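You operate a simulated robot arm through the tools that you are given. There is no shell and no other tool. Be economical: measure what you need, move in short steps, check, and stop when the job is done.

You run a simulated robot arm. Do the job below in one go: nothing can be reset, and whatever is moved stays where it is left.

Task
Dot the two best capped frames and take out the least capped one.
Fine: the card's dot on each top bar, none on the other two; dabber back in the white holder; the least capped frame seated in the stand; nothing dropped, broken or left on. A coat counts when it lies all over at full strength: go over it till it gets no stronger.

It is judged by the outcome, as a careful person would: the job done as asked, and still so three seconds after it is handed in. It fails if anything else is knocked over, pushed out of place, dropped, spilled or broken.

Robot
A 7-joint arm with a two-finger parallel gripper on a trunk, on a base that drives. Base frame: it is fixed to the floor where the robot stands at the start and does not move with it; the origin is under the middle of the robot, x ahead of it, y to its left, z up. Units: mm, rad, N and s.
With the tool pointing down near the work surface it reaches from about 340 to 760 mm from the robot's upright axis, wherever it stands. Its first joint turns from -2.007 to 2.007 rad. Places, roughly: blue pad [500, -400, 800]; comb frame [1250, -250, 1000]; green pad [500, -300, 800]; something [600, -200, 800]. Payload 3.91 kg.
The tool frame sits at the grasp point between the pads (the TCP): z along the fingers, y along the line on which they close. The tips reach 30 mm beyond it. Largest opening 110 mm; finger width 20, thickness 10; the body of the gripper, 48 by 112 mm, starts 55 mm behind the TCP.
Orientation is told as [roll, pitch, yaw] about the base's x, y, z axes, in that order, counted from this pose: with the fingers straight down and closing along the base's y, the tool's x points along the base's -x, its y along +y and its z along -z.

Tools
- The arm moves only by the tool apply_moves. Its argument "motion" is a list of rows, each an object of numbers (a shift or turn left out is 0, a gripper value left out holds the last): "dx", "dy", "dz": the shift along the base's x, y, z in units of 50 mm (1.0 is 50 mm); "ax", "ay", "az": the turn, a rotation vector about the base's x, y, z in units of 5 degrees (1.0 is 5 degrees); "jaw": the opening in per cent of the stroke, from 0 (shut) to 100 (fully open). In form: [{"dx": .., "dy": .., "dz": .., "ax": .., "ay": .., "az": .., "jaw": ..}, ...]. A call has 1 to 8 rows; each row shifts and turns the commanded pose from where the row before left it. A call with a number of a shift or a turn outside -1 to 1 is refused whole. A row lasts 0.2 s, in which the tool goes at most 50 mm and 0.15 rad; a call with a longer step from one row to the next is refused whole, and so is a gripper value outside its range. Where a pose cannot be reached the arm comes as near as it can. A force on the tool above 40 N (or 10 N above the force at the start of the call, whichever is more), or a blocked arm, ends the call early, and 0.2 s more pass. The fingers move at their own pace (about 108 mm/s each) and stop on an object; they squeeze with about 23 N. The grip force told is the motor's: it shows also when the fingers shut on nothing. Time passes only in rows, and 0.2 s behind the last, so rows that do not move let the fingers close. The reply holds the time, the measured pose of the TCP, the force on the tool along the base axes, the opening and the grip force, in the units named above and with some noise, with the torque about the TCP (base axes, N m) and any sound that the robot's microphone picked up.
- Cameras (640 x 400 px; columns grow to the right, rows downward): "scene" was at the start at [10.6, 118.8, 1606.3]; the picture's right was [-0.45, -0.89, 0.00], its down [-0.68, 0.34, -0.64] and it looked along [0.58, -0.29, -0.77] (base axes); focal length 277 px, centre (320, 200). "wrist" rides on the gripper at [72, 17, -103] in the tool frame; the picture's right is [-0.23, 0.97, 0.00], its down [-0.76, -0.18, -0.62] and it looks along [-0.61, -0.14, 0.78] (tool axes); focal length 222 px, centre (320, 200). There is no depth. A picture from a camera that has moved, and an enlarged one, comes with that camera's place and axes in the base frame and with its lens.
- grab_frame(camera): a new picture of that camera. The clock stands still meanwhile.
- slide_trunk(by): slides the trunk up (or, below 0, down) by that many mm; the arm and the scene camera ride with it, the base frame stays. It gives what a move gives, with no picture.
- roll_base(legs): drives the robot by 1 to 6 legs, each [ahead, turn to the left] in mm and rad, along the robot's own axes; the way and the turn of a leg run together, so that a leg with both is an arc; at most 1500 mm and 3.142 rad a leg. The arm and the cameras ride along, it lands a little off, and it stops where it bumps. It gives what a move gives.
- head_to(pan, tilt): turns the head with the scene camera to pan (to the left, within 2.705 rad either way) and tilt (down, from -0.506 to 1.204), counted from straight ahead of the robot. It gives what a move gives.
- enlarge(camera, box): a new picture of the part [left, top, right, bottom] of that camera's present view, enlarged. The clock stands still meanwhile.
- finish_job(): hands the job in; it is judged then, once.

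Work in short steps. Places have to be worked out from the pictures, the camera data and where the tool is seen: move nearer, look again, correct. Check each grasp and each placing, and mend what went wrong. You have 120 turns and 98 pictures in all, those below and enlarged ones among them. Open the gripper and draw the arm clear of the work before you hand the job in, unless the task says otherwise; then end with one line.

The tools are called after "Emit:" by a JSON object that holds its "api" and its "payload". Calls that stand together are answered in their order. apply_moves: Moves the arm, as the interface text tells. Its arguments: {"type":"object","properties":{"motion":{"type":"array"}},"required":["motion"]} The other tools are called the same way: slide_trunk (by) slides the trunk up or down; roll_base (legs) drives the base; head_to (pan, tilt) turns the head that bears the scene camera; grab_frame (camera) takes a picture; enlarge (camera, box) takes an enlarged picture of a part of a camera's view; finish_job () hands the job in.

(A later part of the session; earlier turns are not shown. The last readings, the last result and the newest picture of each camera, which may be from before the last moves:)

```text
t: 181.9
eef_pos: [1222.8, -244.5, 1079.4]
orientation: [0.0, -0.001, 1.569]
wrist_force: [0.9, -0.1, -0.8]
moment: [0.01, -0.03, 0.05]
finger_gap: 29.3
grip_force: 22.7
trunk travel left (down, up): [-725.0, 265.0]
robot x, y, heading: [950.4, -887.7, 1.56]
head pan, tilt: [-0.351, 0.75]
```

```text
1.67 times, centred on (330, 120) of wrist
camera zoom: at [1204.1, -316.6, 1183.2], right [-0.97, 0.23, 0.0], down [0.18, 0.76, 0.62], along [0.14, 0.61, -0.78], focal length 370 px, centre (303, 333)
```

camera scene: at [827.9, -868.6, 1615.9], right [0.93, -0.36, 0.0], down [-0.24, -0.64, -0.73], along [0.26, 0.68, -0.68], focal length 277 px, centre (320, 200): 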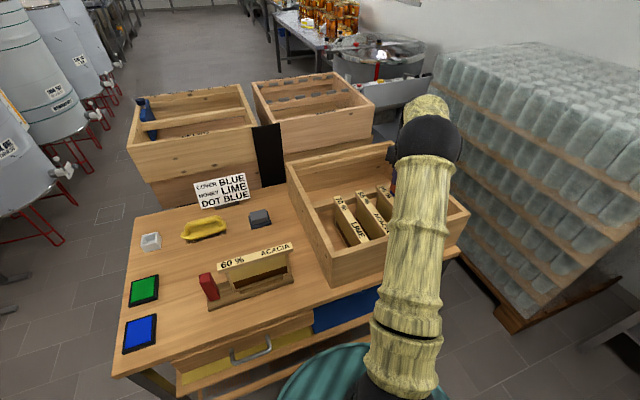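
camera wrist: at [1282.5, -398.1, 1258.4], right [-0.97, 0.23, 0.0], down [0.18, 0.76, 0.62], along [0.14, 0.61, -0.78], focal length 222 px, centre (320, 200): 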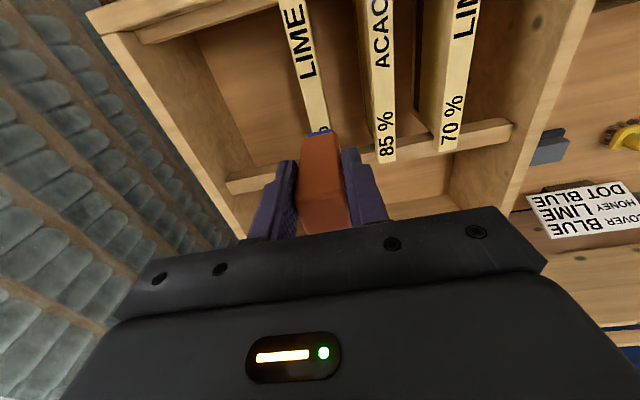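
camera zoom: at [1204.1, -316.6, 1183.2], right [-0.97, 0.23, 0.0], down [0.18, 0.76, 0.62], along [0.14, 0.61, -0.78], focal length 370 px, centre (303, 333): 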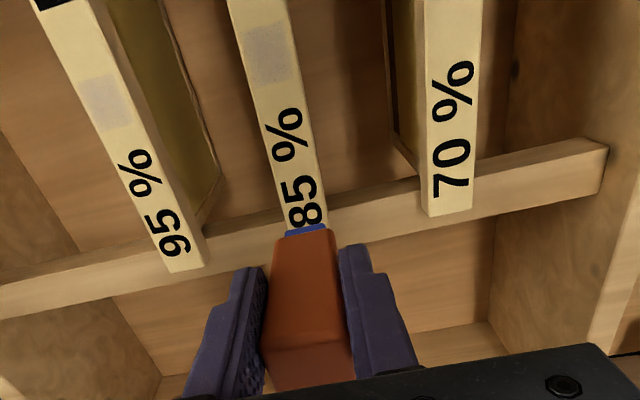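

85 % got the same faint dot, so ink remains but each dab is weak. I test a small rub (±3 mm along the bar) on 85 % while in contact.

Emit:
{"api": "apply_moves", "payload": {"motion": [{"dy": -0.8}, {"dy": -0.4}, {"dz": -0.5}, {"dz": -0.19}, {"dy": 0.06}, {"dy": -0.12}, {"dy": 0.12}, {"dy": -0.06}]}}

Emit:
{"api": "apply_moves", "payload": {"motion": [{"dy": 0.06}, {"dy": -0.12}, {"dy": 0.06}, {"dz": 0.2}, {"dz": 0.5}, {"dy": 0.8}, {"dy": 0.4}, {}]}}

Emit:
{"api": "enlarge", "payload": {"camera": "wrist", "box": [230, 0, 430, 240]}}

```text
t: 183.7
eef_pos: [1220.8, -306.1, 1047.2]
orientation: [-0.002, -0.004, 1.569]
wrist_force: [2.2, -0.2, 14.2]
moment: [0.01, -0.19, 0.02]
finger_gap: 29.2
grip_force: 23.3
trunk travel left (down, up): [-725.0, 265.0]
robot x, y, heading: [949.2, -887.2, 1.557]
head pan, tilt: [-0.351, 0.75]
```

```text
t: 185.5
eef_pos: [1220.0, -243.6, 1080.1]
orientation: [-0.002, 0.0, 1.568]
wrist_force: [-0.2, 0.0, -1.6]
moment: [-0.02, 0.05, 0.0]
finger_gap: 29.5
grip_force: 23.1
trunk travel left (down, up): [-725.0, 265.0]
robot x, y, heading: [947.2, -890.9, 1.558]
head pan, tilt: [-0.351, 0.75]
```

```text
1.67 times, centred on (330, 120) of wrist
camera zoom: at [1202.9, -315.9, 1185.1], right [-0.97, 0.23, 0.0], down [0.18, 0.76, 0.62], along [0.14, 0.61, -0.78], focal length 370 px, centre (303, 333)
```

zoom: 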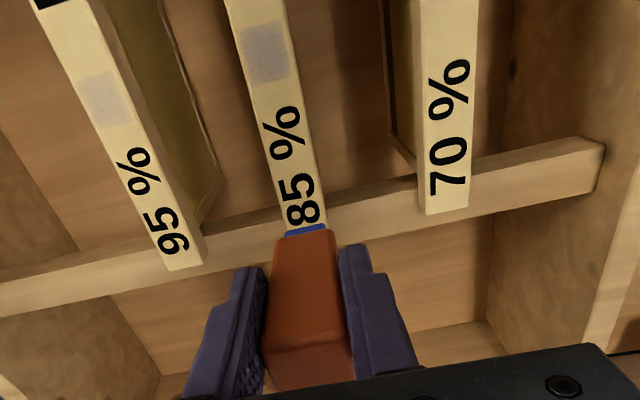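

Rubbing makes it stronger. I continue with many strokes on 85 %.

Emit:
{"api": "apply_moves", "payload": {"motion": [{"dy": -0.8}, {"dy": -0.4}, {"dz": -0.5}, {"dz": -0.19}, {"dy": 0.1}, {"dy": -0.2}, {"dy": 0.2}, {"dy": -0.2}]}}

Emit:
{"api": "apply_moves", "payload": {"motion": [{"dy": 0.2}, {"dy": -0.2}, {"dy": 0.2}, {"dy": -0.2}, {"dy": 0.2}, {"dy": -0.2}, {"dy": 0.2}, {"dy": -0.2}]}}

Emit:
{"api": "apply_moves", "payload": {"motion": [{"dy": 0.2}, {"dy": -0.2}, {"dy": 0.1}, {"dz": 0.2}, {"dz": 0.5}, {"dy": 0.8}, {"dy": 0.4}, {}]}}

Emit:
{"api": "enlarge", "payload": {"camera": "wrist", "box": [230, 0, 430, 240]}}

```text
t: 187.3
eef_pos: [1220.2, -310.5, 1046.6]
orientation: [0.0, -0.004, 1.572]
wrist_force: [-1.0, 0.0, 10.4]
moment: [0.07, 0.08, -0.01]
finger_gap: 29.5
grip_force: 23.0
trunk travel left (down, up): [-725.0, 265.0]
robot x, y, heading: [953.3, -887.7, 1.56]
head pan, tilt: [-0.351, 0.75]
```

```text
t: 189.1
eef_pos: [1219.9, -311.5, 1047.0]
orientation: [0.002, -0.003, 1.571]
wrist_force: [-1.9, 1.7, 9.4]
moment: [0.16, 0.05, 0.0]
finger_gap: 29.5
grip_force: 23.1
trunk travel left (down, up): [-725.0, 265.0]
robot x, y, heading: [952.5, -888.2, 1.556]
head pan, tilt: [-0.351, 0.75]
```

```text
t: 190.9
eef_pos: [1222.0, -243.6, 1080.2]
orientation: [0.0, -0.001, 1.57]
wrist_force: [0.1, -0.5, -0.1]
moment: [-0.02, -0.01, -0.01]
finger_gap: 29.5
grip_force: 22.8
trunk travel left (down, up): [-725.0, 265.0]
robot x, y, heading: [952.6, -888.8, 1.557]
head pan, tilt: [-0.351, 0.75]
```

```text
1.67 times, centred on (330, 120) of wrist
camera zoom: at [1204.5, -315.9, 1184.3], right [-0.97, 0.23, 0.0], down [0.18, 0.76, 0.62], along [0.14, 0.61, -0.78], focal length 370 px, centre (303, 333)
```

zoom: 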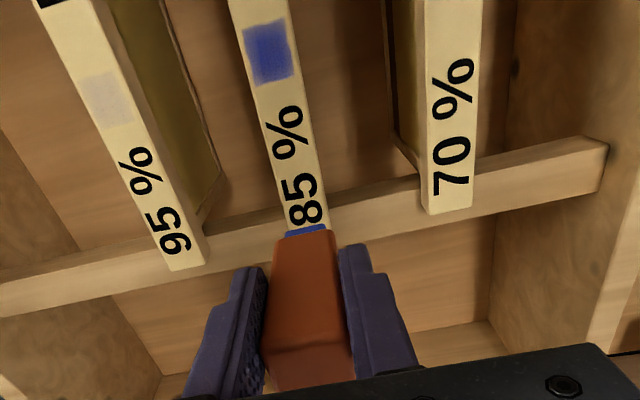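

Much stronger now. I do another bout with the same strokes until it saturates, including the ends.

Emit:
{"api": "apply_moves", "payload": {"motion": [{"dy": -0.8}, {"dy": -0.4}, {"dz": -0.5}, {"dz": -0.19}, {"dy": 0.1}, {"dy": -0.04}, {"dy": 0.04}, {"dy": -0.04}]}}

Emit:
{"api": "apply_moves", "payload": {"motion": [{"dy": 0.04}, {"dy": -0.2}, {"dy": 0.04}, {"dy": -0.04}, {"dy": 0.04}, {"dy": -0.04}, {"dy": 0.2}, {"dy": -0.2}]}}

Emit:
{"api": "apply_moves", "payload": {"motion": [{"dy": 0.2}, {"dy": -0.2}, {"dy": 0.2}, {"dy": -0.2}, {"dy": 0.2}, {"dy": -0.2}, {"dy": 0.2}, {"dy": -0.2}]}}

Emit:
{"api": "apply_moves", "payload": {"motion": [{"dy": 0.2}, {"dy": -0.2}, {"dy": 0.1}, {"dz": 0.2}, {"dz": 0.5}, {"dy": 0.8}, {"dy": 0.4}, {}]}}

Emit:
{"api": "enlarge", "payload": {"camera": "wrist", "box": [230, 0, 430, 240]}}

```text
t: 192.7
eef_pos: [1220.7, -300.0, 1047.6]
orientation: [0.0, -0.001, 1.572]
wrist_force: [0.3, 0.6, 2.3]
moment: [0.08, -0.02, 0.02]
finger_gap: 29.4
grip_force: 23.1
trunk travel left (down, up): [-725.0, 265.0]
robot x, y, heading: [952.9, -887.8, 1.557]
head pan, tilt: [-0.351, 0.75]
```

```text
t: 194.5
eef_pos: [1221.7, -309.1, 1046.8]
orientation: [0.0, -0.001, 1.571]
wrist_force: [-1.6, 0.0, 8.4]
moment: [0.02, 0.06, -0.02]
finger_gap: 29.5
grip_force: 23.4
trunk travel left (down, up): [-725.0, 265.0]
robot x, y, heading: [947.9, -889.9, 1.554]
head pan, tilt: [-0.351, 0.75]
```

```text
t: 196.3
eef_pos: [1222.4, -311.6, 1046.3]
orientation: [0.001, -0.002, 1.572]
wrist_force: [-0.7, -2.1, 5.5]
moment: [-0.17, 0.07, 0.01]
finger_gap: 29.1
grip_force: 22.9
trunk travel left (down, up): [-725.0, 265.0]
robot x, y, heading: [947.9, -886.6, 1.554]
head pan, tilt: [-0.351, 0.75]
```

```text
t: 198.1
eef_pos: [1220.5, -244.8, 1082.2]
orientation: [0.0, 0.0, 1.569]
wrist_force: [-0.7, -0.3, -0.3]
moment: [-0.02, 0.03, 0.0]
finger_gap: 29.4
grip_force: 22.9
trunk travel left (down, up): [-725.0, 265.0]
robot x, y, heading: [952.7, -889.9, 1.555]
head pan, tilt: [-0.351, 0.75]
```

```text
1.67 times, centred on (330, 120) of wrist
camera zoom: at [1203.6, -316.5, 1185.9], right [-0.97, 0.23, 0.0], down [0.18, 0.76, 0.62], along [0.14, 0.61, -0.78], focal length 370 px, centre (303, 333)
```

zoom: 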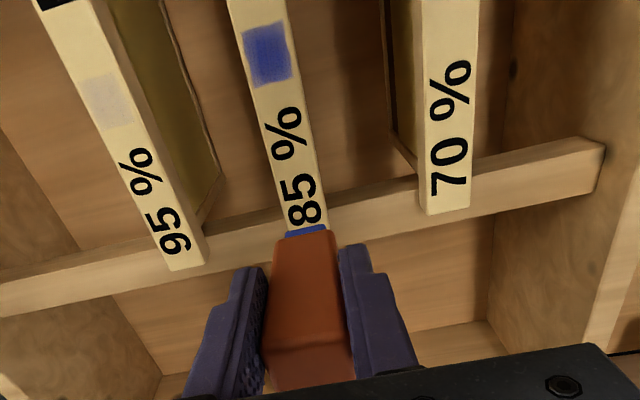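

I zoom in on the dot to judge uniformity.

Emit:
{"api": "enlarge", "payload": {"camera": "wrist", "box": [260, 5, 340, 65]}}

```text
6.67 times, centred on (300, 35) of wrist
camera zoom: at [1203.6, -316.5, 1185.9], right [-0.97, 0.23, 0.0], down [0.18, 0.76, 0.62], along [0.14, 0.61, -0.78], focal length 1481 px, centre (453, 1300)
```

zoom: 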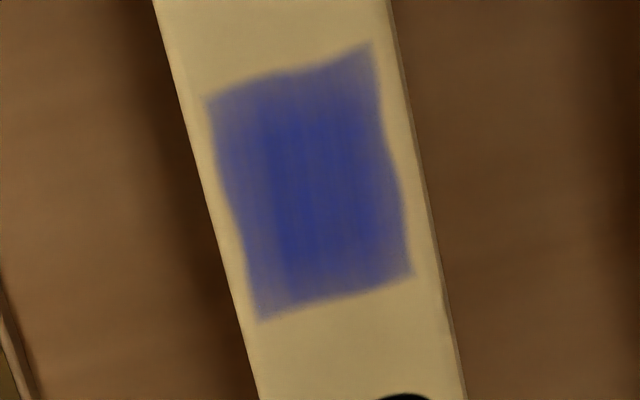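

The core is strong but edges are grainy. I work the 95 % bar now with strokes including small x shifts, to see how far the ink lasts.

Emit:
{"api": "apply_moves", "payload": {"motion": [{"dz": 0.3, "dx": 0.4}, {"dx": 0.9, "dy": -0.3}, {"dx": 0.42, "dy": -0.9}, {"dz": -0.7}, {"dz": -0.32}, {"dy": 0.1}, {"dy": -0.2}, {"dy": 0.2}]}}

Emit:
{"api": "apply_moves", "payload": {"motion": [{"dy": -0.2}, {"dy": 0.2}, {"dy": -0.2}, {"dy": 0.2}, {"dy": -0.2}, {"dy": 0.2}, {"dy": -0.2}, {"dy": 0.2}]}}

Emit:
{"api": "apply_moves", "payload": {"motion": [{"dy": -0.2, "dx": 0.02}, {"dy": 0.2}, {"dy": -0.2}, {"dy": 0.2}, {"dy": -0.2, "dx": -0.04}, {"dy": 0.2}, {"dy": -0.2}, {"dy": 0.2}]}}

Emit:
{"api": "apply_moves", "payload": {"motion": [{"dy": -0.2, "dx": 0.02}, {"dy": 0.2}, {"dy": -0.1}, {"dz": 0.3}, {"dz": 0.5}, {"dy": 0.8}, {"dy": 0.4}, {}]}}

Emit:
{"api": "enlarge", "payload": {"camera": "wrist", "box": [240, 0, 400, 100]}}

```text
t: 199.9
eef_pos: [1304.9, -299.0, 1046.6]
orientation: [0.001, -0.003, 1.569]
wrist_force: [0.7, 0.8, 1.9]
moment: [0.05, -0.04, -0.02]
finger_gap: 29.5
grip_force: 23.0
trunk travel left (down, up): [-725.0, 265.0]
robot x, y, heading: [950.7, -889.0, 1.556]
head pan, tilt: [-0.351, 0.75]
```

```text
t: 201.7
eef_pos: [1307.5, -302.1, 1047.5]
orientation: [0.001, 0.0, 1.569]
wrist_force: [0.8, 0.2, 5.1]
moment: [-0.01, -0.09, 0.02]
finger_gap: 29.2
grip_force: 23.4
trunk travel left (down, up): [-725.0, 265.0]
robot x, y, heading: [950.4, -886.0, 1.557]
head pan, tilt: [-0.351, 0.75]
```

```text
t: 203.5
eef_pos: [1307.2, -301.9, 1047.1]
orientation: [-0.002, -0.001, 1.568]
wrist_force: [1.3, -2.1, 10.2]
moment: [-0.19, -0.04, 0.02]
finger_gap: 29.4
grip_force: 23.2
trunk travel left (down, up): [-725.0, 265.0]
robot x, y, heading: [950.7, -889.5, 1.558]
head pan, tilt: [-0.351, 0.75]
```

```text
t: 205.3
eef_pos: [1306.1, -244.4, 1085.8]
orientation: [-0.001, 0.0, 1.571]
wrist_force: [0.2, 0.3, -1.1]
moment: [-0.01, 0.0, 0.0]
finger_gap: 29.4
grip_force: 22.5
trunk travel left (down, up): [-725.0, 265.0]
robot x, y, heading: [953.0, -888.6, 1.554]
head pan, tilt: [-0.351, 0.75]
```

```text
4.00 times, centred on (320, 50) of wrist
camera zoom: at [1288.7, -317.0, 1189.4], right [-0.97, 0.23, 0.0], down [0.18, 0.76, 0.62], along [0.14, 0.61, -0.78], focal length 888 px, centre (320, 800)
```

zoom: 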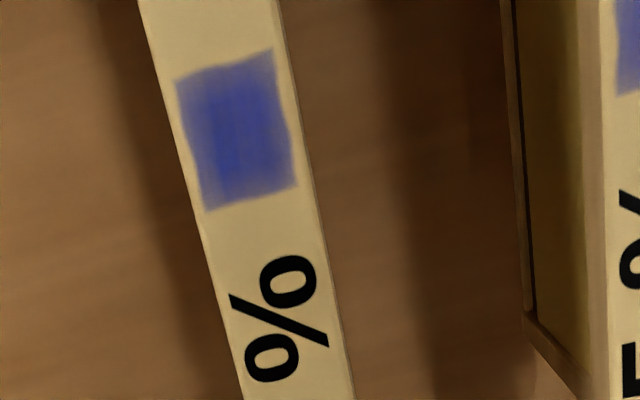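

It builds steadily. I continue on 95 % with slightly firmer strokes, biased to each side edge.

Emit:
{"api": "apply_moves", "payload": {"motion": [{"dy": -0.8}, {"dy": -0.4}, {"dz": -0.5}, {"dz": -0.34}, {"dy": 0.1, "dx": 0.04}, {"dy": -0.2}, {"dy": 0.2}, {"dy": -0.2}]}}

Emit:
{"api": "apply_moves", "payload": {"motion": [{"dy": 0.2}, {"dy": -0.2}, {"dy": 0.2}, {"dy": -0.2}, {"dy": 0.2, "dx": -0.08}, {"dy": -0.2}, {"dy": 0.2}, {"dy": -0.2}]}}

Emit:
{"api": "apply_moves", "payload": {"motion": [{"dy": 0.2}, {"dy": -0.2}, {"dy": 0.2}, {"dy": -0.2}, {"dy": 0.2}, {"dx": 0.04}, {"dx": 0.04}, {"dx": -0.08}]}}

Emit:
{"api": "apply_moves", "payload": {"motion": [{"dx": 0.08}, {"dx": -0.08}, {"dx": 0.08, "dy": -0.2}, {"dx": -0.08}, {"dx": 0.08}, {"dx": -0.08}, {"dx": 0.08}, {"dx": -0.08}]}}

Emit:
{"api": "apply_moves", "payload": {"motion": [{"dx": 0.04, "dy": 0.1}, {"dz": 0.34}, {"dz": 0.5}, {"dy": 0.8}, {"dy": 0.4}, {}]}}

Emit:
{"api": "enlarge", "payload": {"camera": "wrist", "box": [240, 0, 400, 100]}}

```text
t: 207.1
eef_pos: [1306.6, -309.1, 1044.9]
orientation: [-0.001, -0.005, 1.57]
wrist_force: [0.9, 4.9, 18.8]
moment: [0.52, 0.02, -0.01]
finger_gap: 29.6
grip_force: 22.9
trunk travel left (down, up): [-725.0, 265.0]
robot x, y, heading: [950.1, -892.5, 1.553]
head pan, tilt: [-0.351, 0.75]
```

```text
t: 208.9
eef_pos: [1302.1, -311.1, 1045.5]
orientation: [-0.001, -0.002, 1.571]
wrist_force: [-0.2, 1.9, 12.3]
moment: [0.29, 0.09, 0.02]
finger_gap: 29.8
grip_force: 22.7
trunk travel left (down, up): [-725.0, 265.0]
robot x, y, heading: [951.8, -884.1, 1.553]
head pan, tilt: [-0.351, 0.75]
```

```text
t: 210.7
eef_pos: [1307.5, -298.9, 1044.3]
orientation: [-0.003, -0.003, 1.57]
wrist_force: [3.6, 2.4, 9.5]
moment: [0.16, -0.31, -0.04]
finger_gap: 29.4
grip_force: 22.8
trunk travel left (down, up): [-725.0, 265.0]
robot x, y, heading: [950.1, -890.4, 1.555]
head pan, tilt: [-0.351, 0.75]
```

```text
t: 212.5
eef_pos: [1305.4, -310.6, 1045.1]
orientation: [-0.003, -0.002, 1.568]
wrist_force: [3.6, 3.7, 16.6]
moment: [0.48, -0.25, -0.04]
finger_gap: 29.2
grip_force: 23.3
trunk travel left (down, up): [-725.0, 265.0]
robot x, y, heading: [948.0, -889.7, 1.556]
head pan, tilt: [-0.351, 0.75]
```

```text
t: 213.9
eef_pos: [1306.1, -245.9, 1085.8]
orientation: [-0.001, 0.002, 1.571]
wrist_force: [-0.5, 0.7, -0.4]
moment: [-0.03, -0.01, 0.03]
finger_gap: 29.5
grip_force: 22.7
trunk travel left (down, up): [-725.0, 265.0]
robot x, y, heading: [950.3, -886.5, 1.556]
head pan, tilt: [-0.351, 0.75]
```

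```text
4.00 times, centred on (320, 50) of wrist
camera zoom: at [1288.8, -317.4, 1190.1], right [-0.97, 0.23, 0.0], down [0.18, 0.76, 0.62], along [0.14, 0.61, -0.78], focal length 888 px, centre (320, 800)
```

zoom: 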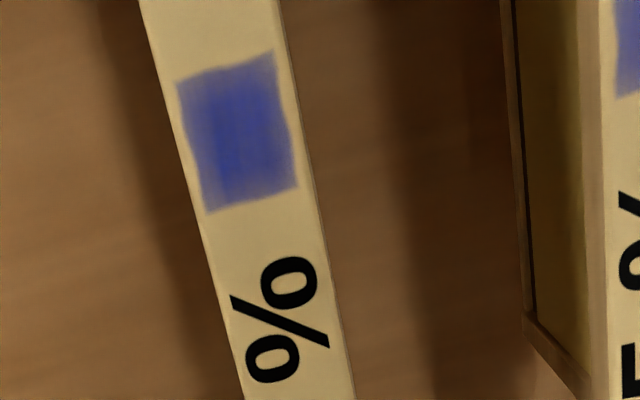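

Barely changed, so the load is likely spent. I go back to the blue pad to reload thoroughly, with rubbing.

Emit:
{"api": "apply_moves", "payload": {"motion": [{"dz": 0.8}, {"dz": 0.6, "dx": -0.4}, {"dx": -0.9, "dy": -0.4}, {"dx": -0.9, "dy": -0.4}, {"dx": -0.9, "dy": -0.4}, {"dx": -0.9, "dy": -0.4}, {"dx": -0.9, "dy": -0.4}, {"dx": -0.9, "dy": -0.4}]}}

Emit:
{"api": "apply_moves", "payload": {"motion": [{"dx": -0.9, "dy": -0.4}, {"dx": -0.95, "dy": -0.22}, {"dx": -0.97}, {"dx": -0.97}, {"dx": -0.97}, {"dx": -0.97}, {"dx": -0.97}, {"dx": -0.97}]}}

Emit:
{"api": "apply_moves", "payload": {"motion": [{"dx": -0.9}, {"dx": -0.9}, {"dx": -0.97}, {}]}}

```text
t: 215.7
eef_pos: [1010.8, -370.9, 1151.9]
orientation: [-0.001, 0.0, 1.568]
wrist_force: [-0.8, 0.1, -1.3]
moment: [0.0, 0.01, -0.02]
finger_gap: 29.5
grip_force: 22.7
out of reach, approached as far as the arm can: row 1
trunk travel left (down, up): [-725.0, 265.0]
robot x, y, heading: [949.6, -892.3, 1.558]
head pan, tilt: [-0.351, 0.75]
```

```text
t: 217.5
eef_pos: [626.6, -402.2, 1152.6]
orientation: [-0.003, -0.002, 1.57]
wrist_force: [-0.4, 0.3, 1.1]
moment: [-0.06, -0.01, 0.02]
finger_gap: 29.3
grip_force: 23.0
trunk travel left (down, up): [-725.0, 265.0]
robot x, y, heading: [948.8, -886.5, 1.557]
head pan, tilt: [-0.351, 0.75]
```

```text
t: 218.5
eef_pos: [488.6, -401.5, 1154.6]
orientation: [-0.001, -0.002, 1.569]
wrist_force: [1.4, 0.3, -0.7]
moment: [0.02, 0.01, 0.02]
finger_gap: 29.4
grip_force: 22.6
trunk travel left (down, up): [-725.0, 265.0]
robot x, y, heading: [950.5, -887.9, 1.558]
head pan, tilt: [-0.351, 0.75]
```

Emit:
{"api": "apply_moves", "payload": {"motion": [{"dx": -0.55, "dy": 0.1, "dz": -0.6}, {"dz": -0.9}, {"dz": -0.9}, {"dz": -0.9}, {"dz": -0.9}, {"dz": -0.6}, {"dz": -0.12}, {}]}}

Emit:
{"api": "apply_moves", "payload": {"motion": [{"dz": -0.08}, {"dz": -0.06}, {"dz": -0.03}, {}]}}

```text
t: 220.3
eef_pos: [462.4, -397.4, 906.6]
orientation: [0.001, -0.001, 1.572]
wrist_force: [-0.6, -0.2, -0.4]
moment: [-0.01, 0.03, -0.03]
finger_gap: 29.7
grip_force: 23.1
trunk travel left (down, up): [-725.0, 265.0]
robot x, y, heading: [950.0, -887.1, 1.559]
head pan, tilt: [-0.351, 0.75]
```

```text
t: 221.3
eef_pos: [464.2, -398.0, 899.3]
orientation: [-0.001, 0.0, 1.571]
wrist_force: [-0.8, -0.1, -0.4]
moment: [-0.01, 0.0, 0.01]
finger_gap: 29.7
grip_force: 23.3
trunk travel left (down, up): [-725.0, 265.0]
robot x, y, heading: [952.2, -890.9, 1.557]
head pan, tilt: [-0.351, 0.75]
```

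Emit:
{"api": "apply_moves", "payload": {"motion": [{"dz": -0.06}, {"dz": -0.05}, {}]}}

```text
t: 222.1
eef_pos: [463.2, -397.1, 896.0]
orientation: [0.004, -0.004, 1.57]
wrist_force: [3.0, -2.3, 18.4]
moment: [0.02, -0.23, -0.04]
finger_gap: 29.3
grip_force: 22.0
trunk travel left (down, up): [-725.0, 265.0]
robot x, y, heading: [951.4, -883.9, 1.558]
head pan, tilt: [-0.351, 0.75]
```

Contact with the pad. I do repeated presses with tiny shifts so as not to drag the pad.

Emit:
{"api": "apply_moves", "payload": {"motion": [{}, {"dz": 0.1}, {"dx": 0.06}, {"dz": -0.1}, {}, {"dz": 0.1}, {"dx": -0.12}, {"dz": -0.1}]}}

Emit:
{"api": "apply_moves", "payload": {"motion": [{}, {"dz": 0.1}, {"dx": 0.06, "dy": 0.06}, {"dz": -0.1}, {}, {"dz": 0.1}, {"dy": -0.12}, {"dz": -0.1}]}}

Emit:
{"api": "apply_moves", "payload": {"motion": [{}, {"dy": 0.04}, {"dy": -0.04}, {"dy": 0.04}, {"dy": -0.04}, {"dy": 0.06, "dz": 0.1}, {"dz": 0.6}, {"dz": 0.7}]}}

Emit:
{"api": "grab_frame", "payload": {"camera": "wrist"}}

```text
t: 223.9
eef_pos: [462.5, -396.4, 896.6]
orientation: [0.001, -0.004, 1.568]
wrist_force: [4.5, -1.3, 12.7]
moment: [0.05, -0.33, -0.1]
finger_gap: 29.1
grip_force: 22.9
trunk travel left (down, up): [-725.0, 265.0]
robot x, y, heading: [948.3, -890.1, 1.563]
head pan, tilt: [-0.351, 0.75]
```

```text
t: 225.7
eef_pos: [464.6, -400.7, 896.2]
orientation: [0.001, -0.004, 1.568]
wrist_force: [1.3, -1.0, 10.4]
moment: [0.03, -0.16, -0.02]
finger_gap: 29.2
grip_force: 23.1
trunk travel left (down, up): [-725.0, 265.0]
robot x, y, heading: [950.5, -890.0, 1.558]
head pan, tilt: [-0.351, 0.75]
```

```text
t: 227.5
eef_pos: [463.9, -395.8, 962.6]
orientation: [0.0, -0.001, 1.568]
wrist_force: [0.1, 0.2, -0.3]
moment: [-0.01, -0.02, -0.04]
finger_gap: 29.5
grip_force: 23.2
trunk travel left (down, up): [-725.0, 265.0]
robot x, y, heading: [953.6, -886.6, 1.557]
head pan, tilt: [-0.351, 0.75]
```

```text
22 pictures are left
camera wrist: at [446.4, -468.3, 1067.4], right [-0.97, 0.23, 0.0], down [0.18, 0.76, 0.62], along [0.14, 0.61, -0.78], focal length 222 px, centre (320, 200)
```

wrist: 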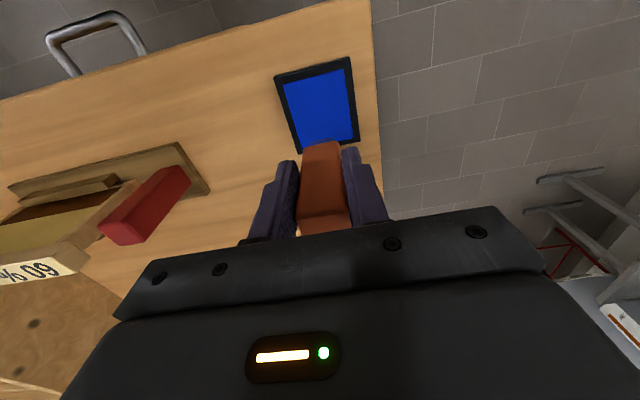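

The pad is in place. I return to the 95 % dot.

Emit:
{"api": "apply_moves", "payload": {"motion": [{"dz": 0.95}, {"dz": 0.95}, {"dz": 0.95}, {"dz": 0.7}, {"dx": 0.95}, {"dx": 0.95}, {"dx": 0.95}, {"dx": 0.95}]}}

Emit:
{"api": "apply_moves", "payload": {"motion": [{"dx": 0.95}, {"dx": 0.95}, {"dx": 0.95}, {"dx": 0.95}, {"dx": 0.95}, {"dx": 0.95}, {"dx": 0.95}, {"dx": 0.95}]}}

Emit:
{"api": "apply_moves", "payload": {"motion": [{"dx": 0.9, "dy": 0.3}, {"dx": 0.9, "dy": 0.38}, {"dx": 0.9, "dy": 0.38}, {"dx": 0.9, "dy": 0.38}, {"dx": 0.9, "dy": 0.38}, {"dx": 0.95}, {"dz": -0.7}, {"dz": -0.7}]}}

```text
t: 229.3
eef_pos: [652.5, -394.6, 1143.0]
orientation: [0.0, 0.0, 1.57]
wrist_force: [0.0, 0.0, -0.5]
moment: [0.02, 0.0, 0.01]
finger_gap: 29.5
grip_force: 23.1
trunk travel left (down, up): [-725.0, 265.0]
robot x, y, heading: [948.4, -891.5, 1.553]
head pan, tilt: [-0.351, 0.75]
```

```text
t: 231.1
eef_pos: [1033.1, -394.5, 1139.9]
orientation: [0.0, 0.0, 1.57]
wrist_force: [0.2, -0.2, -0.4]
moment: [0.0, 0.0, 0.01]
finger_gap: 29.6
grip_force: 22.9
trunk travel left (down, up): [-725.0, 265.0]
robot x, y, heading: [951.4, -891.2, 1.561]
head pan, tilt: [-0.351, 0.75]
```

```text
t: 232.9
eef_pos: [1306.8, -306.0, 1070.2]
orientation: [0.0, 0.0, 1.57]
wrist_force: [-1.1, 1.0, -0.7]
moment: [-0.01, 0.02, 0.01]
finger_gap: 29.7
grip_force: 22.5
trunk travel left (down, up): [-725.0, 265.0]
robot x, y, heading: [955.3, -888.4, 1.561]
head pan, tilt: [-0.351, 0.75]
```

Emit:
{"api": "apply_moves", "payload": {"motion": [{"dz": -0.4}, {"dz": -0.14}, {"dz": -0.04}, {"dy": 0.1}, {"dy": -0.2}, {"dy": 0.2}, {"dy": -0.2}, {"dy": 0.2}]}}

Emit:
{"api": "apply_moves", "payload": {"motion": [{"dy": -0.2}, {"dy": 0.2}, {"dy": -0.2}, {"dy": 0.2}, {"dy": -0.2, "dx": 0.04}, {"dy": 0.2}, {"dy": -0.2}, {"dy": 0.2}]}}

Emit:
{"api": "apply_moves", "payload": {"motion": [{"dy": -0.2}, {"dy": 0.2}, {"dy": -0.2, "dx": -0.08}, {"dy": 0.2}, {"dy": -0.2}, {"dy": 0.2}, {"dy": -0.2}, {"dy": 0.2}]}}

Emit:
{"api": "apply_moves", "payload": {"motion": [{"dy": -0.2, "dx": 0.04}, {"dy": 0.2}, {"dy": -0.1}, {"dz": 0.3}, {"dz": 0.5}, {"dy": 0.8}, {"dy": 0.4}, {}]}}

Emit:
{"api": "enlarge", "payload": {"camera": "wrist", "box": [240, 0, 400, 100]}}

```text
t: 234.7
eef_pos: [1306.9, -302.3, 1044.6]
orientation: [-0.001, -0.002, 1.568]
wrist_force: [0.6, -7.0, 19.8]
moment: [-0.24, 0.0, 0.0]
finger_gap: 29.5
grip_force: 23.1
trunk travel left (down, up): [-725.0, 265.0]
robot x, y, heading: [950.7, -891.7, 1.559]
head pan, tilt: [-0.351, 0.75]
```

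```text
t: 236.5
eef_pos: [1308.6, -303.8, 1042.8]
orientation: [-0.001, 0.001, 1.568]
wrist_force: [-3.0, -8.1, 23.8]
moment: [-0.3, 0.26, 0.02]
finger_gap: 29.7
grip_force: 23.3
trunk travel left (down, up): [-725.0, 265.0]
robot x, y, heading: [952.8, -887.9, 1.558]
head pan, tilt: [-0.351, 0.75]
```

```text
t: 238.3
eef_pos: [1302.9, -302.9, 1043.9]
orientation: [-0.001, 0.001, 1.569]
wrist_force: [-0.7, -6.1, 15.2]
moment: [-0.25, 0.06, -0.01]
finger_gap: 29.7
grip_force: 23.3
trunk travel left (down, up): [-725.0, 265.0]
robot x, y, heading: [953.0, -888.5, 1.557]
head pan, tilt: [-0.351, 0.75]
```

```text
t: 240.1
eef_pos: [1304.1, -246.3, 1082.7]
orientation: [0.002, 0.0, 1.571]
wrist_force: [0.4, -0.1, -0.1]
moment: [0.0, -0.03, 0.0]
finger_gap: 29.3
grip_force: 23.4
trunk travel left (down, up): [-725.0, 265.0]
robot x, y, heading: [951.5, -889.7, 1.556]
head pan, tilt: [-0.351, 0.75]
```

```text
4.00 times, centred on (320, 50) of wrist
camera zoom: at [1287.6, -318.4, 1186.4], right [-0.97, 0.23, 0.0], down [0.18, 0.76, 0.62], along [0.14, 0.61, -0.78], focal length 888 px, centre (320, 800)
```

zoom: 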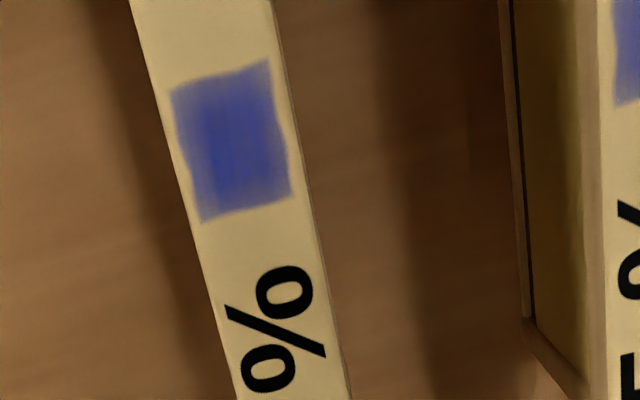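

I compare both dots at high zoom.

Emit:
{"api": "enlarge", "payload": {"camera": "wrist", "box": [260, 5, 340, 65]}}

```text
6.67 times, centred on (300, 35) of wrist
camera zoom: at [1287.6, -318.4, 1186.4], right [-0.97, 0.23, 0.0], down [0.18, 0.76, 0.62], along [0.14, 0.61, -0.78], focal length 1481 px, centre (453, 1300)
```

zoom: 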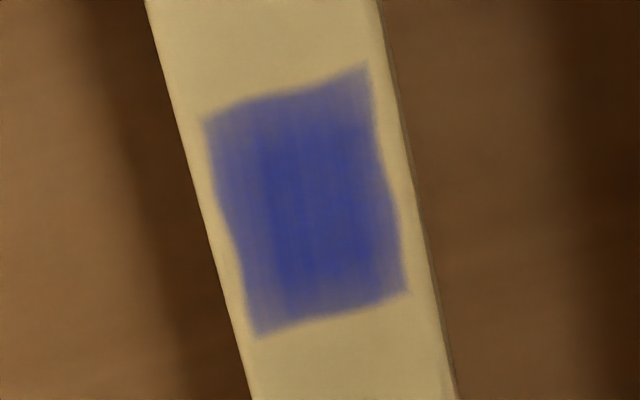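

Both dots show a strong core and weaker borders, since the tip sticks under heavy force. I use lighter force with longer strokes in both directions.

Emit:
{"api": "apply_moves", "payload": {"motion": [{"dy": -0.8}, {"dy": -0.4}, {"dz": -0.5}, {"dz": -0.26}, {"dy": 0.16, "dx": 0.05}, {"dy": -0.32}, {"dy": 0.32}, {"dy": -0.32}]}}

Emit:
{"api": "apply_moves", "payload": {"motion": [{"dy": 0.32}, {"dy": -0.32}, {"dy": 0.32, "dx": -0.1}, {"dy": -0.32}, {"dy": 0.32}, {"dy": -0.32}, {"dy": 0.32}, {"dy": -0.32}]}}

Emit:
{"api": "apply_moves", "payload": {"motion": [{"dx": 0.1}, {"dx": -0.1, "dy": 0.06}, {"dx": 0.1}, {"dx": -0.1, "dy": 0.1}, {"dx": 0.1}, {"dx": -0.1, "dy": 0.1}, {"dx": 0.1, "dy": 0.06}, {"dx": -0.1}]}}

Emit:
{"api": "apply_moves", "payload": {"motion": [{"dx": 0.05, "dy": -0.16}, {}, {"dz": 0.26}, {"dz": 0.5}, {"dy": 0.8}, {"dy": 0.4}, {}]}}

Emit:
{"api": "enlarge", "payload": {"camera": "wrist", "box": [260, 5, 340, 65]}}

```text
t: 241.9
eef_pos: [1311.4, -315.6, 1044.7]
orientation: [-0.002, -0.001, 1.569]
wrist_force: [-1.0, -0.1, -1.0]
moment: [0.01, 0.02, -0.05]
finger_gap: 29.6
grip_force: 23.0
trunk travel left (down, up): [-725.0, 265.0]
robot x, y, heading: [950.5, -890.3, 1.555]
head pan, tilt: [-0.351, 0.75]
```

```text
t: 243.7
eef_pos: [1303.6, -315.2, 1043.5]
orientation: [-0.001, 0.001, 1.568]
wrist_force: [1.1, -2.2, 1.4]
moment: [-0.1, 0.03, -0.03]
finger_gap: 29.4
grip_force: 23.0
trunk travel left (down, up): [-725.0, 265.0]
robot x, y, heading: [951.5, -889.5, 1.562]
head pan, tilt: [-0.351, 0.75]
```

```text
t: 245.5
eef_pos: [1302.8, -298.5, 1043.9]
orientation: [-0.001, 0.001, 1.571]
wrist_force: [0.5, -0.2, -0.6]
moment: [-0.03, 0.0, 0.0]
finger_gap: 29.5
grip_force: 23.4
trunk travel left (down, up): [-725.0, 265.0]
robot x, y, heading: [951.7, -886.7, 1.555]
head pan, tilt: [-0.351, 0.75]
```

```text
t: 247.1
eef_pos: [1306.4, -246.8, 1082.6]
orientation: [0.001, -0.001, 1.571]
wrist_force: [0.5, -0.8, -1.5]
moment: [-0.03, 0.0, 0.02]
finger_gap: 29.4
grip_force: 23.0
trunk travel left (down, up): [-725.0, 265.0]
robot x, y, heading: [952.4, -884.7, 1.559]
head pan, tilt: [-0.351, 0.75]
```

```text
6.67 times, centred on (300, 35) of wrist
camera zoom: at [1290.3, -319.3, 1186.5], right [-0.97, 0.23, 0.0], down [0.18, 0.76, 0.62], along [0.14, 0.61, -0.78], focal length 1481 px, centre (453, 1300)
```

zoom: 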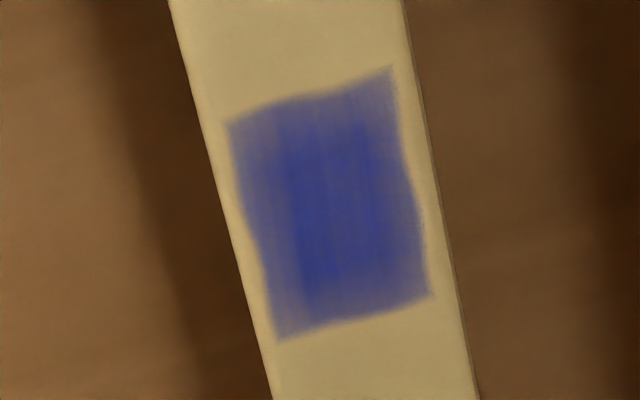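

The patch stays in the same bounds and looks nearly unchanged, so it seems near saturation. I work the 85 % dot with fresh ink at medium force and long strokes.

Emit:
{"api": "apply_moves", "payload": {"motion": [{"dz": 0.3, "dx": -0.4}, {"dx": -0.9, "dy": -0.3}, {"dx": -0.42, "dy": -0.86}, {"dz": -0.7}, {"dz": -0.38}, {"dy": 0.14}, {"dy": -0.28}, {"dy": 0.28}]}}

Emit:
{"api": "apply_moves", "payload": {"motion": [{"dy": -0.28, "dx": 0.05}, {"dy": 0.28}, {"dy": -0.28}, {"dy": 0.28}, {"dy": -0.28}, {"dy": 0.28}, {"dy": -0.28}, {"dy": 0.28}]}}

Emit:
{"api": "apply_moves", "payload": {"motion": [{"dy": -0.28, "dx": -0.1}, {"dy": 0.28}, {"dy": -0.28}, {"dy": 0.28}, {"dy": -0.28}, {"dy": 0.28}, {"dy": -0.28}, {"dy": 0.28}]}}

Emit:
{"api": "apply_moves", "payload": {"motion": [{"dy": -0.14, "dx": 0.05}, {}, {"dz": 0.3}, {"dz": 0.5}, {"dy": 0.8}, {"dy": 0.4}, {}]}}

Emit:
{"api": "enlarge", "payload": {"camera": "wrist", "box": [260, 5, 340, 65]}}

```text
t: 248.9
eef_pos: [1219.7, -295.7, 1044.0]
orientation: [-0.003, -0.001, 1.569]
wrist_force: [0.0, 1.4, 3.2]
moment: [0.13, -0.06, -0.01]
finger_gap: 29.3
grip_force: 22.9
trunk travel left (down, up): [-725.0, 265.0]
robot x, y, heading: [951.5, -891.4, 1.554]
head pan, tilt: [-0.351, 0.75]
```

```text
t: 250.7
eef_pos: [1221.9, -299.5, 1043.8]
orientation: [-0.002, 0.0, 1.569]
wrist_force: [0.2, -5.1, 16.2]
moment: [-0.16, -0.01, 0.0]
finger_gap: 29.1
grip_force: 23.3
trunk travel left (down, up): [-725.0, 265.0]
robot x, y, heading: [950.4, -888.8, 1.552]
head pan, tilt: [-0.351, 0.75]
```

```text
t: 252.5
eef_pos: [1217.6, -297.9, 1042.8]
orientation: [-0.002, -0.002, 1.57]
wrist_force: [0.0, -3.8, 16.3]
moment: [-0.11, -0.03, -0.01]
finger_gap: 28.9
grip_force: 22.7
trunk travel left (down, up): [-725.0, 265.0]
robot x, y, heading: [953.2, -885.3, 1.554]
head pan, tilt: [-0.351, 0.75]
```

```text
t: 254.1
eef_pos: [1220.1, -244.9, 1082.6]
orientation: [0.0, 0.0, 1.57]
wrist_force: [-0.1, -0.4, -0.4]
moment: [0.0, 0.03, -0.03]
finger_gap: 29.4
grip_force: 23.0
trunk travel left (down, up): [-725.0, 265.0]
robot x, y, heading: [949.8, -891.3, 1.559]
head pan, tilt: [-0.351, 0.75]
```

```text
6.67 times, centred on (300, 35) of wrist
camera zoom: at [1203.2, -315.5, 1187.1], right [-0.97, 0.23, 0.0], down [0.18, 0.76, 0.62], along [0.14, 0.61, -0.78], focal length 1481 px, centre (453, 1300)
```

zoom: 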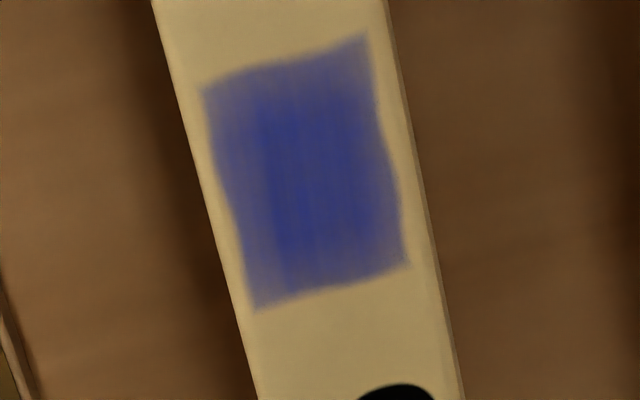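

Both dots now look the same and no longer change, so they are saturated. I retract to the carry pose and drive back to the dabber station.

Emit:
{"api": "apply_moves", "payload": {"motion": [{"dz": 0.8}, {"dz": 0.6}, {"dy": -0.95}, {"dy": -0.95}, {"dy": -0.95}, {"dy": -0.95}, {"dy": -0.95}, {"dy": -0.95}]}}

Emit:
{"api": "enlarge", "payload": {"camera": "scene", "box": [280, 140, 470, 280]}}

Emit:
{"api": "apply_moves", "payload": {"motion": [{"dx": 0.6, "dy": -0.75}, {"dx": 0.6, "dy": -0.75}, {"dx": 0.6, "dy": -0.75}, {"dx": 0.6, "dy": -0.75}, {"dx": 0.6, "dy": -0.75}, {"dx": 0.6, "dy": -0.75}, {"dy": -0.9}, {}]}}

Emit:
{"api": "roll_base", "payload": {"legs": [[0, -1.56], [-800, 0], [0, 1.88], [300, 0]]}}

```text
t: 255.9
eef_pos: [1219.2, -530.1, 1154.5]
orientation: [-0.001, -0.002, 1.571]
wrist_force: [-0.2, -0.9, 0.2]
moment: [0.02, 0.01, -0.02]
finger_gap: 29.4
grip_force: 22.6
trunk travel left (down, up): [-725.0, 265.0]
robot x, y, heading: [949.5, -890.7, 1.558]
head pan, tilt: [-0.351, 0.75]
```

```text
2.86 times, centred on (375, 210) of scene
camera zoom: at [827.6, -870.1, 1616.0], right [0.93, -0.36, 0.0], down [-0.24, -0.64, -0.73], along [0.26, 0.68, -0.68], focal length 792 px, centre (163, 171)
```

zoom: 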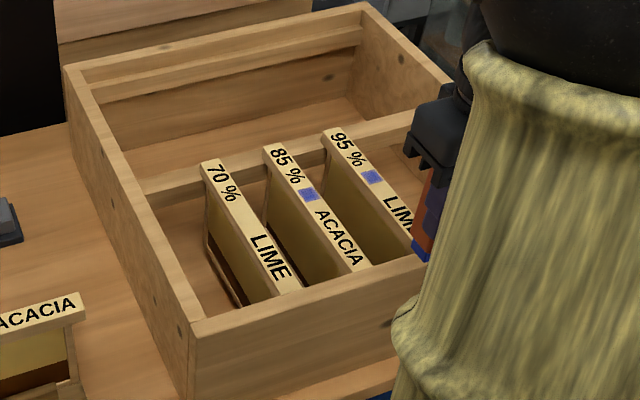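

```text
t: 257.7
eef_pos: [1398.3, -797.0, 1153.2]
orientation: [-0.001, 0.002, 1.571]
wrist_force: [-0.3, 1.1, -0.3]
moment: [-0.01, 0.01, 0.0]
finger_gap: 29.3
grip_force: 22.4
trunk travel left (down, up): [-725.0, 265.0]
robot x, y, heading: [953.2, -891.9, 1.555]
head pan, tilt: [-0.351, 0.75]
```

```text
t: 276.5
eef_pos: [467.7, -386.5, 1152.6]
orientation: [0.001, -0.002, 1.885]
wrist_force: [0.2, -0.4, -0.5]
moment: [-0.06, 0.03, -0.01]
finger_gap: 29.6
grip_force: 23.3
trunk travel left (down, up): [-725.0, 265.0]
robot x, y, heading: [70.7, -611.8, 1.87]
head pan, tilt: [-0.351, 0.75]
```

Both dots share the same look with identical texture and stopped changing, so I treat them as full strength. I bring the dabber back over the white holder, squaring the yaw.

Emit:
{"api": "apply_moves", "payload": {"motion": [{"dy": 0.9, "az": -0.6}, {"dy": 0.9, "az": -0.6}, {"dy": 0.9, "az": -0.6}, {"dy": 0.9, "az": -0.6}, {"dy": 0.9, "az": -0.6}, {"dy": 0.9, "az": -0.6}, {"dy": 0.9, "dx": 0.2}, {}]}}

Emit:
{"api": "apply_moves", "payload": {"motion": [{"dz": -0.8}, {"dz": -0.8}, {"dz": -0.8}, {"dz": -0.2}, {}]}}

Emit:
{"api": "grab_frame", "payload": {"camera": "wrist"}}

```text
t: 278.3
eef_pos: [477.3, -73.2, 1154.9]
orientation: [0.001, 0.0, 1.569]
wrist_force: [0.5, -0.6, -1.0]
moment: [-0.01, 0.0, -0.04]
finger_gap: 29.6
grip_force: 22.8
trunk travel left (down, up): [-725.0, 265.0]
robot x, y, heading: [70.0, -609.4, 1.871]
head pan, tilt: [-0.351, 0.75]
```

```text
t: 279.5
eef_pos: [477.0, -70.9, 1024.6]
orientation: [0.0, -0.002, 1.571]
wrist_force: [-0.7, 0.5, -1.2]
moment: [0.0, 0.0, 0.01]
finger_gap: 29.5
grip_force: 23.0
trunk travel left (down, up): [-725.0, 265.0]
robot x, y, heading: [72.7, -611.8, 1.871]
head pan, tilt: [-0.351, 0.75]
```

```text
16 pictures are left
camera wrist: at [460.9, -142.7, 1128.0], right [-0.97, 0.23, 0.0], down [0.18, 0.76, 0.62], along [0.14, 0.61, -0.78], focal length 222 px, centre (320, 200)
```

wrist: 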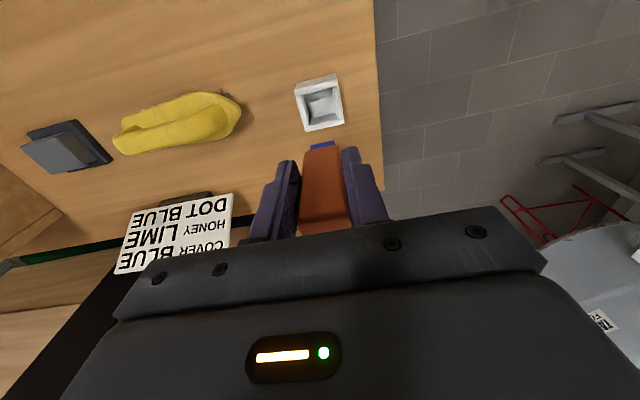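

The dabber looks tilted in the grip (its bottom toward +y, about 13°). I enlarge to measure it.

Emit:
{"api": "enlarge", "payload": {"camera": "wrist", "box": [260, 60, 400, 250]}}

Emit:
{"api": "head_to", "payload": {"pan": -0.95, "tilt": 0.75}}

Emit:
{"api": "grab_frame", "payload": {"camera": "scene"}}

```text
2.11 times, centred on (330, 155) of wrist
camera zoom: at [460.9, -142.7, 1128.0], right [-0.97, 0.23, 0.0], down [0.18, 0.76, 0.62], along [0.14, 0.61, -0.78], focal length 468 px, centre (299, 295)
```

zoom: 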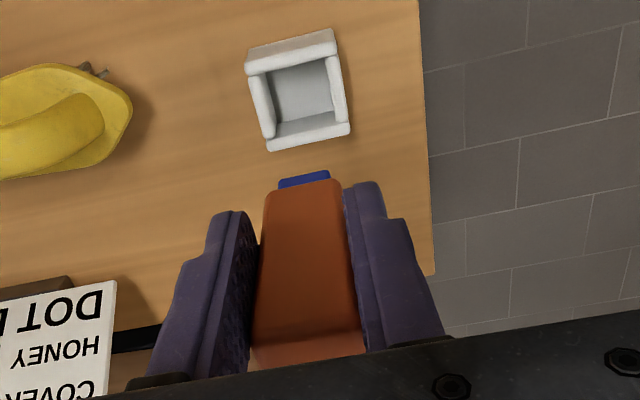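

```text
t: 280.5
eef_pos: [478.5, -71.2, 1023.5]
orientation: [-0.001, 0.002, 1.572]
wrist_force: [-0.1, 0.1, -0.5]
moment: [-0.01, 0.01, 0.03]
finger_gap: 29.0
grip_force: 23.1
trunk travel left (down, up): [-725.0, 265.0]
robot x, y, heading: [64.6, -612.4, 1.868]
head pan, tilt: [-0.949, 0.75]
```

```text
14 pictures are left
camera scene: at [-6.9, -648.0, 1616.0], right [0.8, -0.6, 0.0], down [-0.41, -0.54, -0.73], along [0.44, 0.58, -0.68], focal length 277 px, centre (320, 200)
```

scene: 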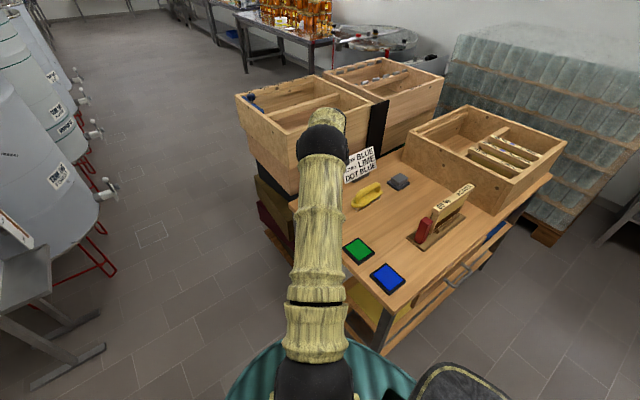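

Compared with the picture after picking, the dabber has slid about 12 mm in +y within the pads with only ~2° tilt. I shift −12 mm in y and lower to just above the holder to check.

Emit:
{"api": "apply_moves", "payload": {"motion": [{"dy": -0.24, "dz": -0.5}, {"dz": -0.6}, {"dz": -0.4}, {}]}}

Emit:
{"api": "enlarge", "payload": {"camera": "wrist", "box": [260, 60, 400, 250]}}

```text
t: 281.5
eef_pos: [478.3, -85.2, 950.3]
orientation: [0.0, -0.001, 1.572]
wrist_force: [0.5, 0.7, 0.1]
moment: [-0.01, -0.02, -0.01]
finger_gap: 29.3
grip_force: 23.4
trunk travel left (down, up): [-725.0, 265.0]
robot x, y, heading: [69.5, -609.5, 1.869]
head pan, tilt: [-0.949, 0.75]
```

```text
2.11 times, centred on (330, 155) of wrist
camera zoom: at [460.9, -156.1, 1053.6], right [-0.97, 0.23, 0.0], down [0.18, 0.76, 0.62], along [0.14, 0.61, -0.78], focal length 468 px, centre (299, 295)
```

zoom: 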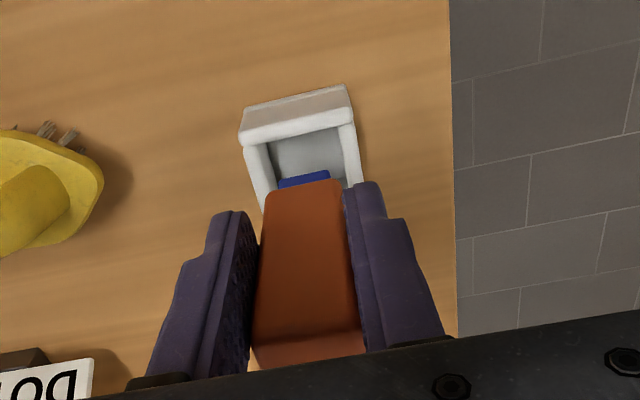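

Estimated tip centre y ≈ −73 versus holder −71. I nudge +1.5 mm and lower until the tip is at the rim, then look.

Emit:
{"api": "apply_moves", "payload": {"motion": [{"dy": 0.03, "dz": -0.2}, {"dz": -0.2}, {}]}}

Emit:
{"api": "enlarge", "payload": {"camera": "wrist", "box": [260, 60, 400, 250]}}

```text
t: 282.3
eef_pos: [477.9, -82.7, 929.5]
orientation: [0.0, 0.002, 1.572]
wrist_force: [0.1, 0.1, -1.2]
moment: [0.0, -0.06, -0.01]
finger_gap: 29.3
grip_force: 22.4
trunk travel left (down, up): [-725.0, 265.0]
robot x, y, heading: [70.0, -612.5, 1.871]
head pan, tilt: [-0.949, 0.75]
```

```text
2.11 times, centred on (330, 155) of wrist
camera zoom: at [461.5, -154.1, 1033.4], right [-0.97, 0.23, 0.0], down [0.18, 0.76, 0.62], along [0.14, 0.61, -0.78], focal length 468 px, centre (299, 295)
```

zoom: 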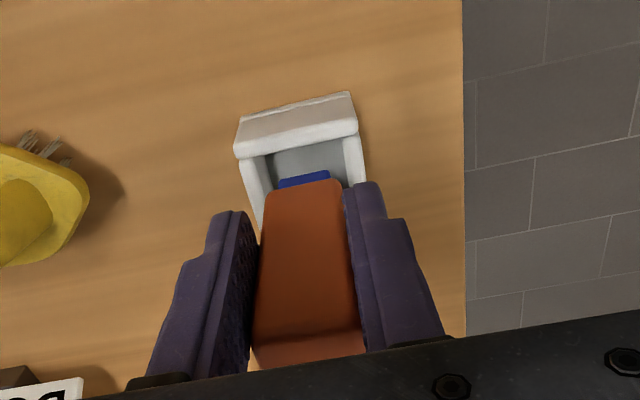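

At the same height, the tip centre is about +6 mm in y from the holder interior's centre, consistent with a small tilt. I raise a little, tilt the tool −3° about x (which moves the bottom about −4.5 mm) plus −2 mm in y, and look again.

Emit:
{"api": "apply_moves", "payload": {"motion": [{"dz": 0.2}, {"ax": -0.6, "dy": -0.04, "dx": 0.015}, {"dz": -0.2}, {}]}}

Emit:
{"api": "enlarge", "payload": {"camera": "wrist", "box": [280, 80, 380, 170]}}

```text
t: 283.3
eef_pos: [476.9, -84.6, 928.0]
orientation: [0.002, 0.052, 1.57]
wrist_force: [-0.5, -0.4, 0.3]
moment: [-0.04, -0.02, 0.03]
finger_gap: 29.7
grip_force: 23.4
trunk travel left (down, up): [-725.0, 265.0]
robot x, y, heading: [68.4, -612.3, 1.868]
head pan, tilt: [-0.949, 0.75]
```

```text
4.44 times, centred on (330, 125) of wrist
camera zoom: at [460.9, -150.3, 1036.5], right [-0.97, 0.23, -0.01], down [0.18, 0.79, 0.58], along [0.14, 0.57, -0.81], focal length 987 px, centre (276, 533)
```

zoom: 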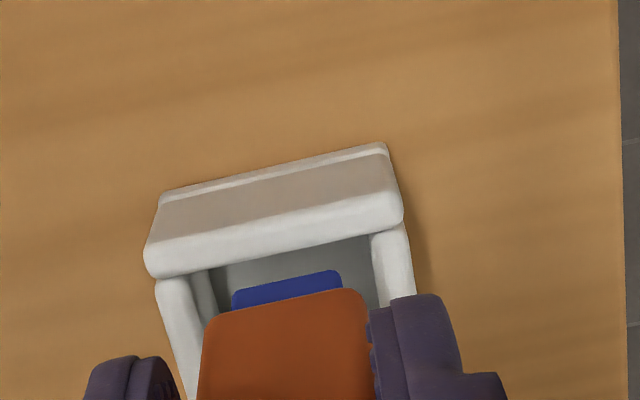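

The tip now looks centred within about 1 mm in the holder. I lower gently into it.

Emit:
{"api": "apply_moves", "payload": {"motion": [{"dz": -0.16}, {"dz": -0.1}, {"dz": -0.1}, {}]}}

Emit:
{"api": "enlarge", "payload": {"camera": "wrist", "box": [280, 80, 380, 170]}}

```text
t: 284.3
eef_pos: [478.3, -84.1, 911.3]
orientation: [0.0, 0.053, 1.572]
wrist_force: [0.4, 0.2, -0.4]
moment: [-0.03, 0.0, 0.0]
finger_gap: 29.3
grip_force: 23.1
trunk travel left (down, up): [-725.0, 265.0]
robot x, y, heading: [69.5, -611.9, 1.871]
head pan, tilt: [-0.949, 0.75]
```

```text
4.44 times, centred on (330, 125) of wrist
camera zoom: at [461.0, -150.0, 1018.8], right [-0.97, 0.23, -0.01], down [0.18, 0.79, 0.58], along [0.14, 0.57, -0.81], focal length 987 px, centre (276, 533)
```

zoom: 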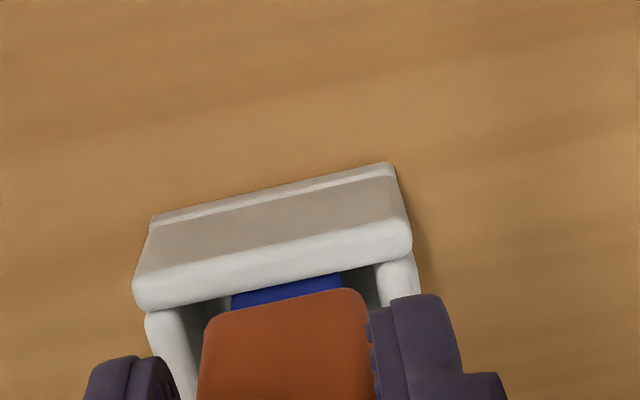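

The tip is inside and the body is aligned. I continue down to contact.

Emit:
{"api": "apply_moves", "payload": {"motion": [{"dz": -0.1}, {"dz": -0.1}, {"dz": -0.08}, {}]}}

```text
t: 285.5
eef_pos: [479.8, -80.6, 898.3]
orientation: [-0.005, 0.047, 1.57]
wrist_force: [-0.3, 0.1, -1.5]
moment: [-0.01, 0.0, -0.03]
finger_gap: 29.4
grip_force: 22.8
trunk travel left (down, up): [-725.0, 265.0]
robot x, y, heading: [66.7, -609.2, 1.871]
head pan, tilt: [-0.949, 0.75]
stopped in row 4: the force on the tool passed its limit at 41 N (the readings are from after the stop); the commanded pose is now the measured one
```

A force spike occurred near z 898; I look before doing more.

Emit:
{"api": "grab_frame", "payload": {"camera": "wrist"}}

```text
9 pictures are left
camera wrist: at [462.7, -147.6, 1005.5], right [-0.97, 0.23, -0.01], down [0.18, 0.79, 0.59], along [0.14, 0.57, -0.81], focal length 222 px, centre (320, 200)
```

wrist: 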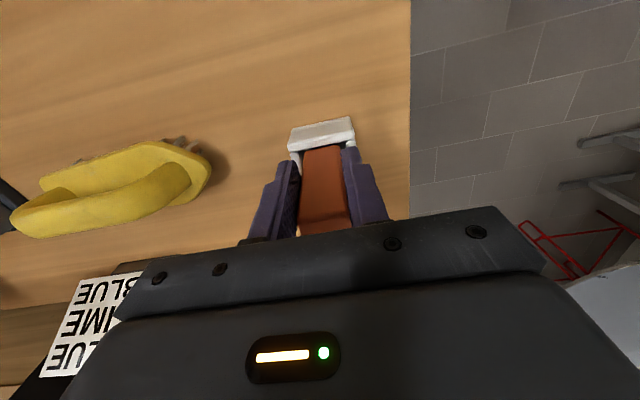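

The dabber sits inside the holder. I lower a few more millimetres cautiously.

Emit:
{"api": "apply_moves", "payload": {"motion": [{"dz": -0.03}, {"dz": -0.03}, {}]}}

```text
t: 286.3
eef_pos: [478.7, -82.3, 897.6]
orientation: [-0.006, 0.045, 1.571]
wrist_force: [0.4, -0.4, -0.4]
moment: [0.03, -0.02, -0.04]
finger_gap: 29.4
grip_force: 23.1
trunk travel left (down, up): [-725.0, 265.0]
robot x, y, heading: [67.1, -611.9, 1.875]
head pan, tilt: [-0.949, 0.75]
```

Emit:
{"api": "apply_moves", "payload": {"motion": [{"dz": -0.05}, {"dz": -0.03}, {}]}}

```text
t: 287.1
eef_pos: [480.7, -81.2, 894.4]
orientation: [-0.006, 0.046, 1.571]
wrist_force: [0.5, -0.2, 0.3]
moment: [0.0, 0.0, 0.02]
finger_gap: 29.6
grip_force: 22.6
trunk travel left (down, up): [-725.0, 265.0]
robot x, y, heading: [73.4, -616.0, 1.869]
head pan, tilt: [-0.949, 0.75]
```

Emit:
{"api": "apply_moves", "payload": {"motion": [{"dz": -0.04}, {"dz": -0.04}, {}]}}

```text
t: 287.9
eef_pos: [479.2, -80.4, 890.1]
orientation: [-0.005, 0.045, 1.571]
wrist_force: [0.0, -0.3, -0.3]
moment: [-0.02, 0.02, -0.01]
finger_gap: 29.4
grip_force: 23.1
trunk travel left (down, up): [-725.0, 265.0]
robot x, y, heading: [67.7, -610.0, 1.868]
head pan, tilt: [-0.949, 0.75]
```

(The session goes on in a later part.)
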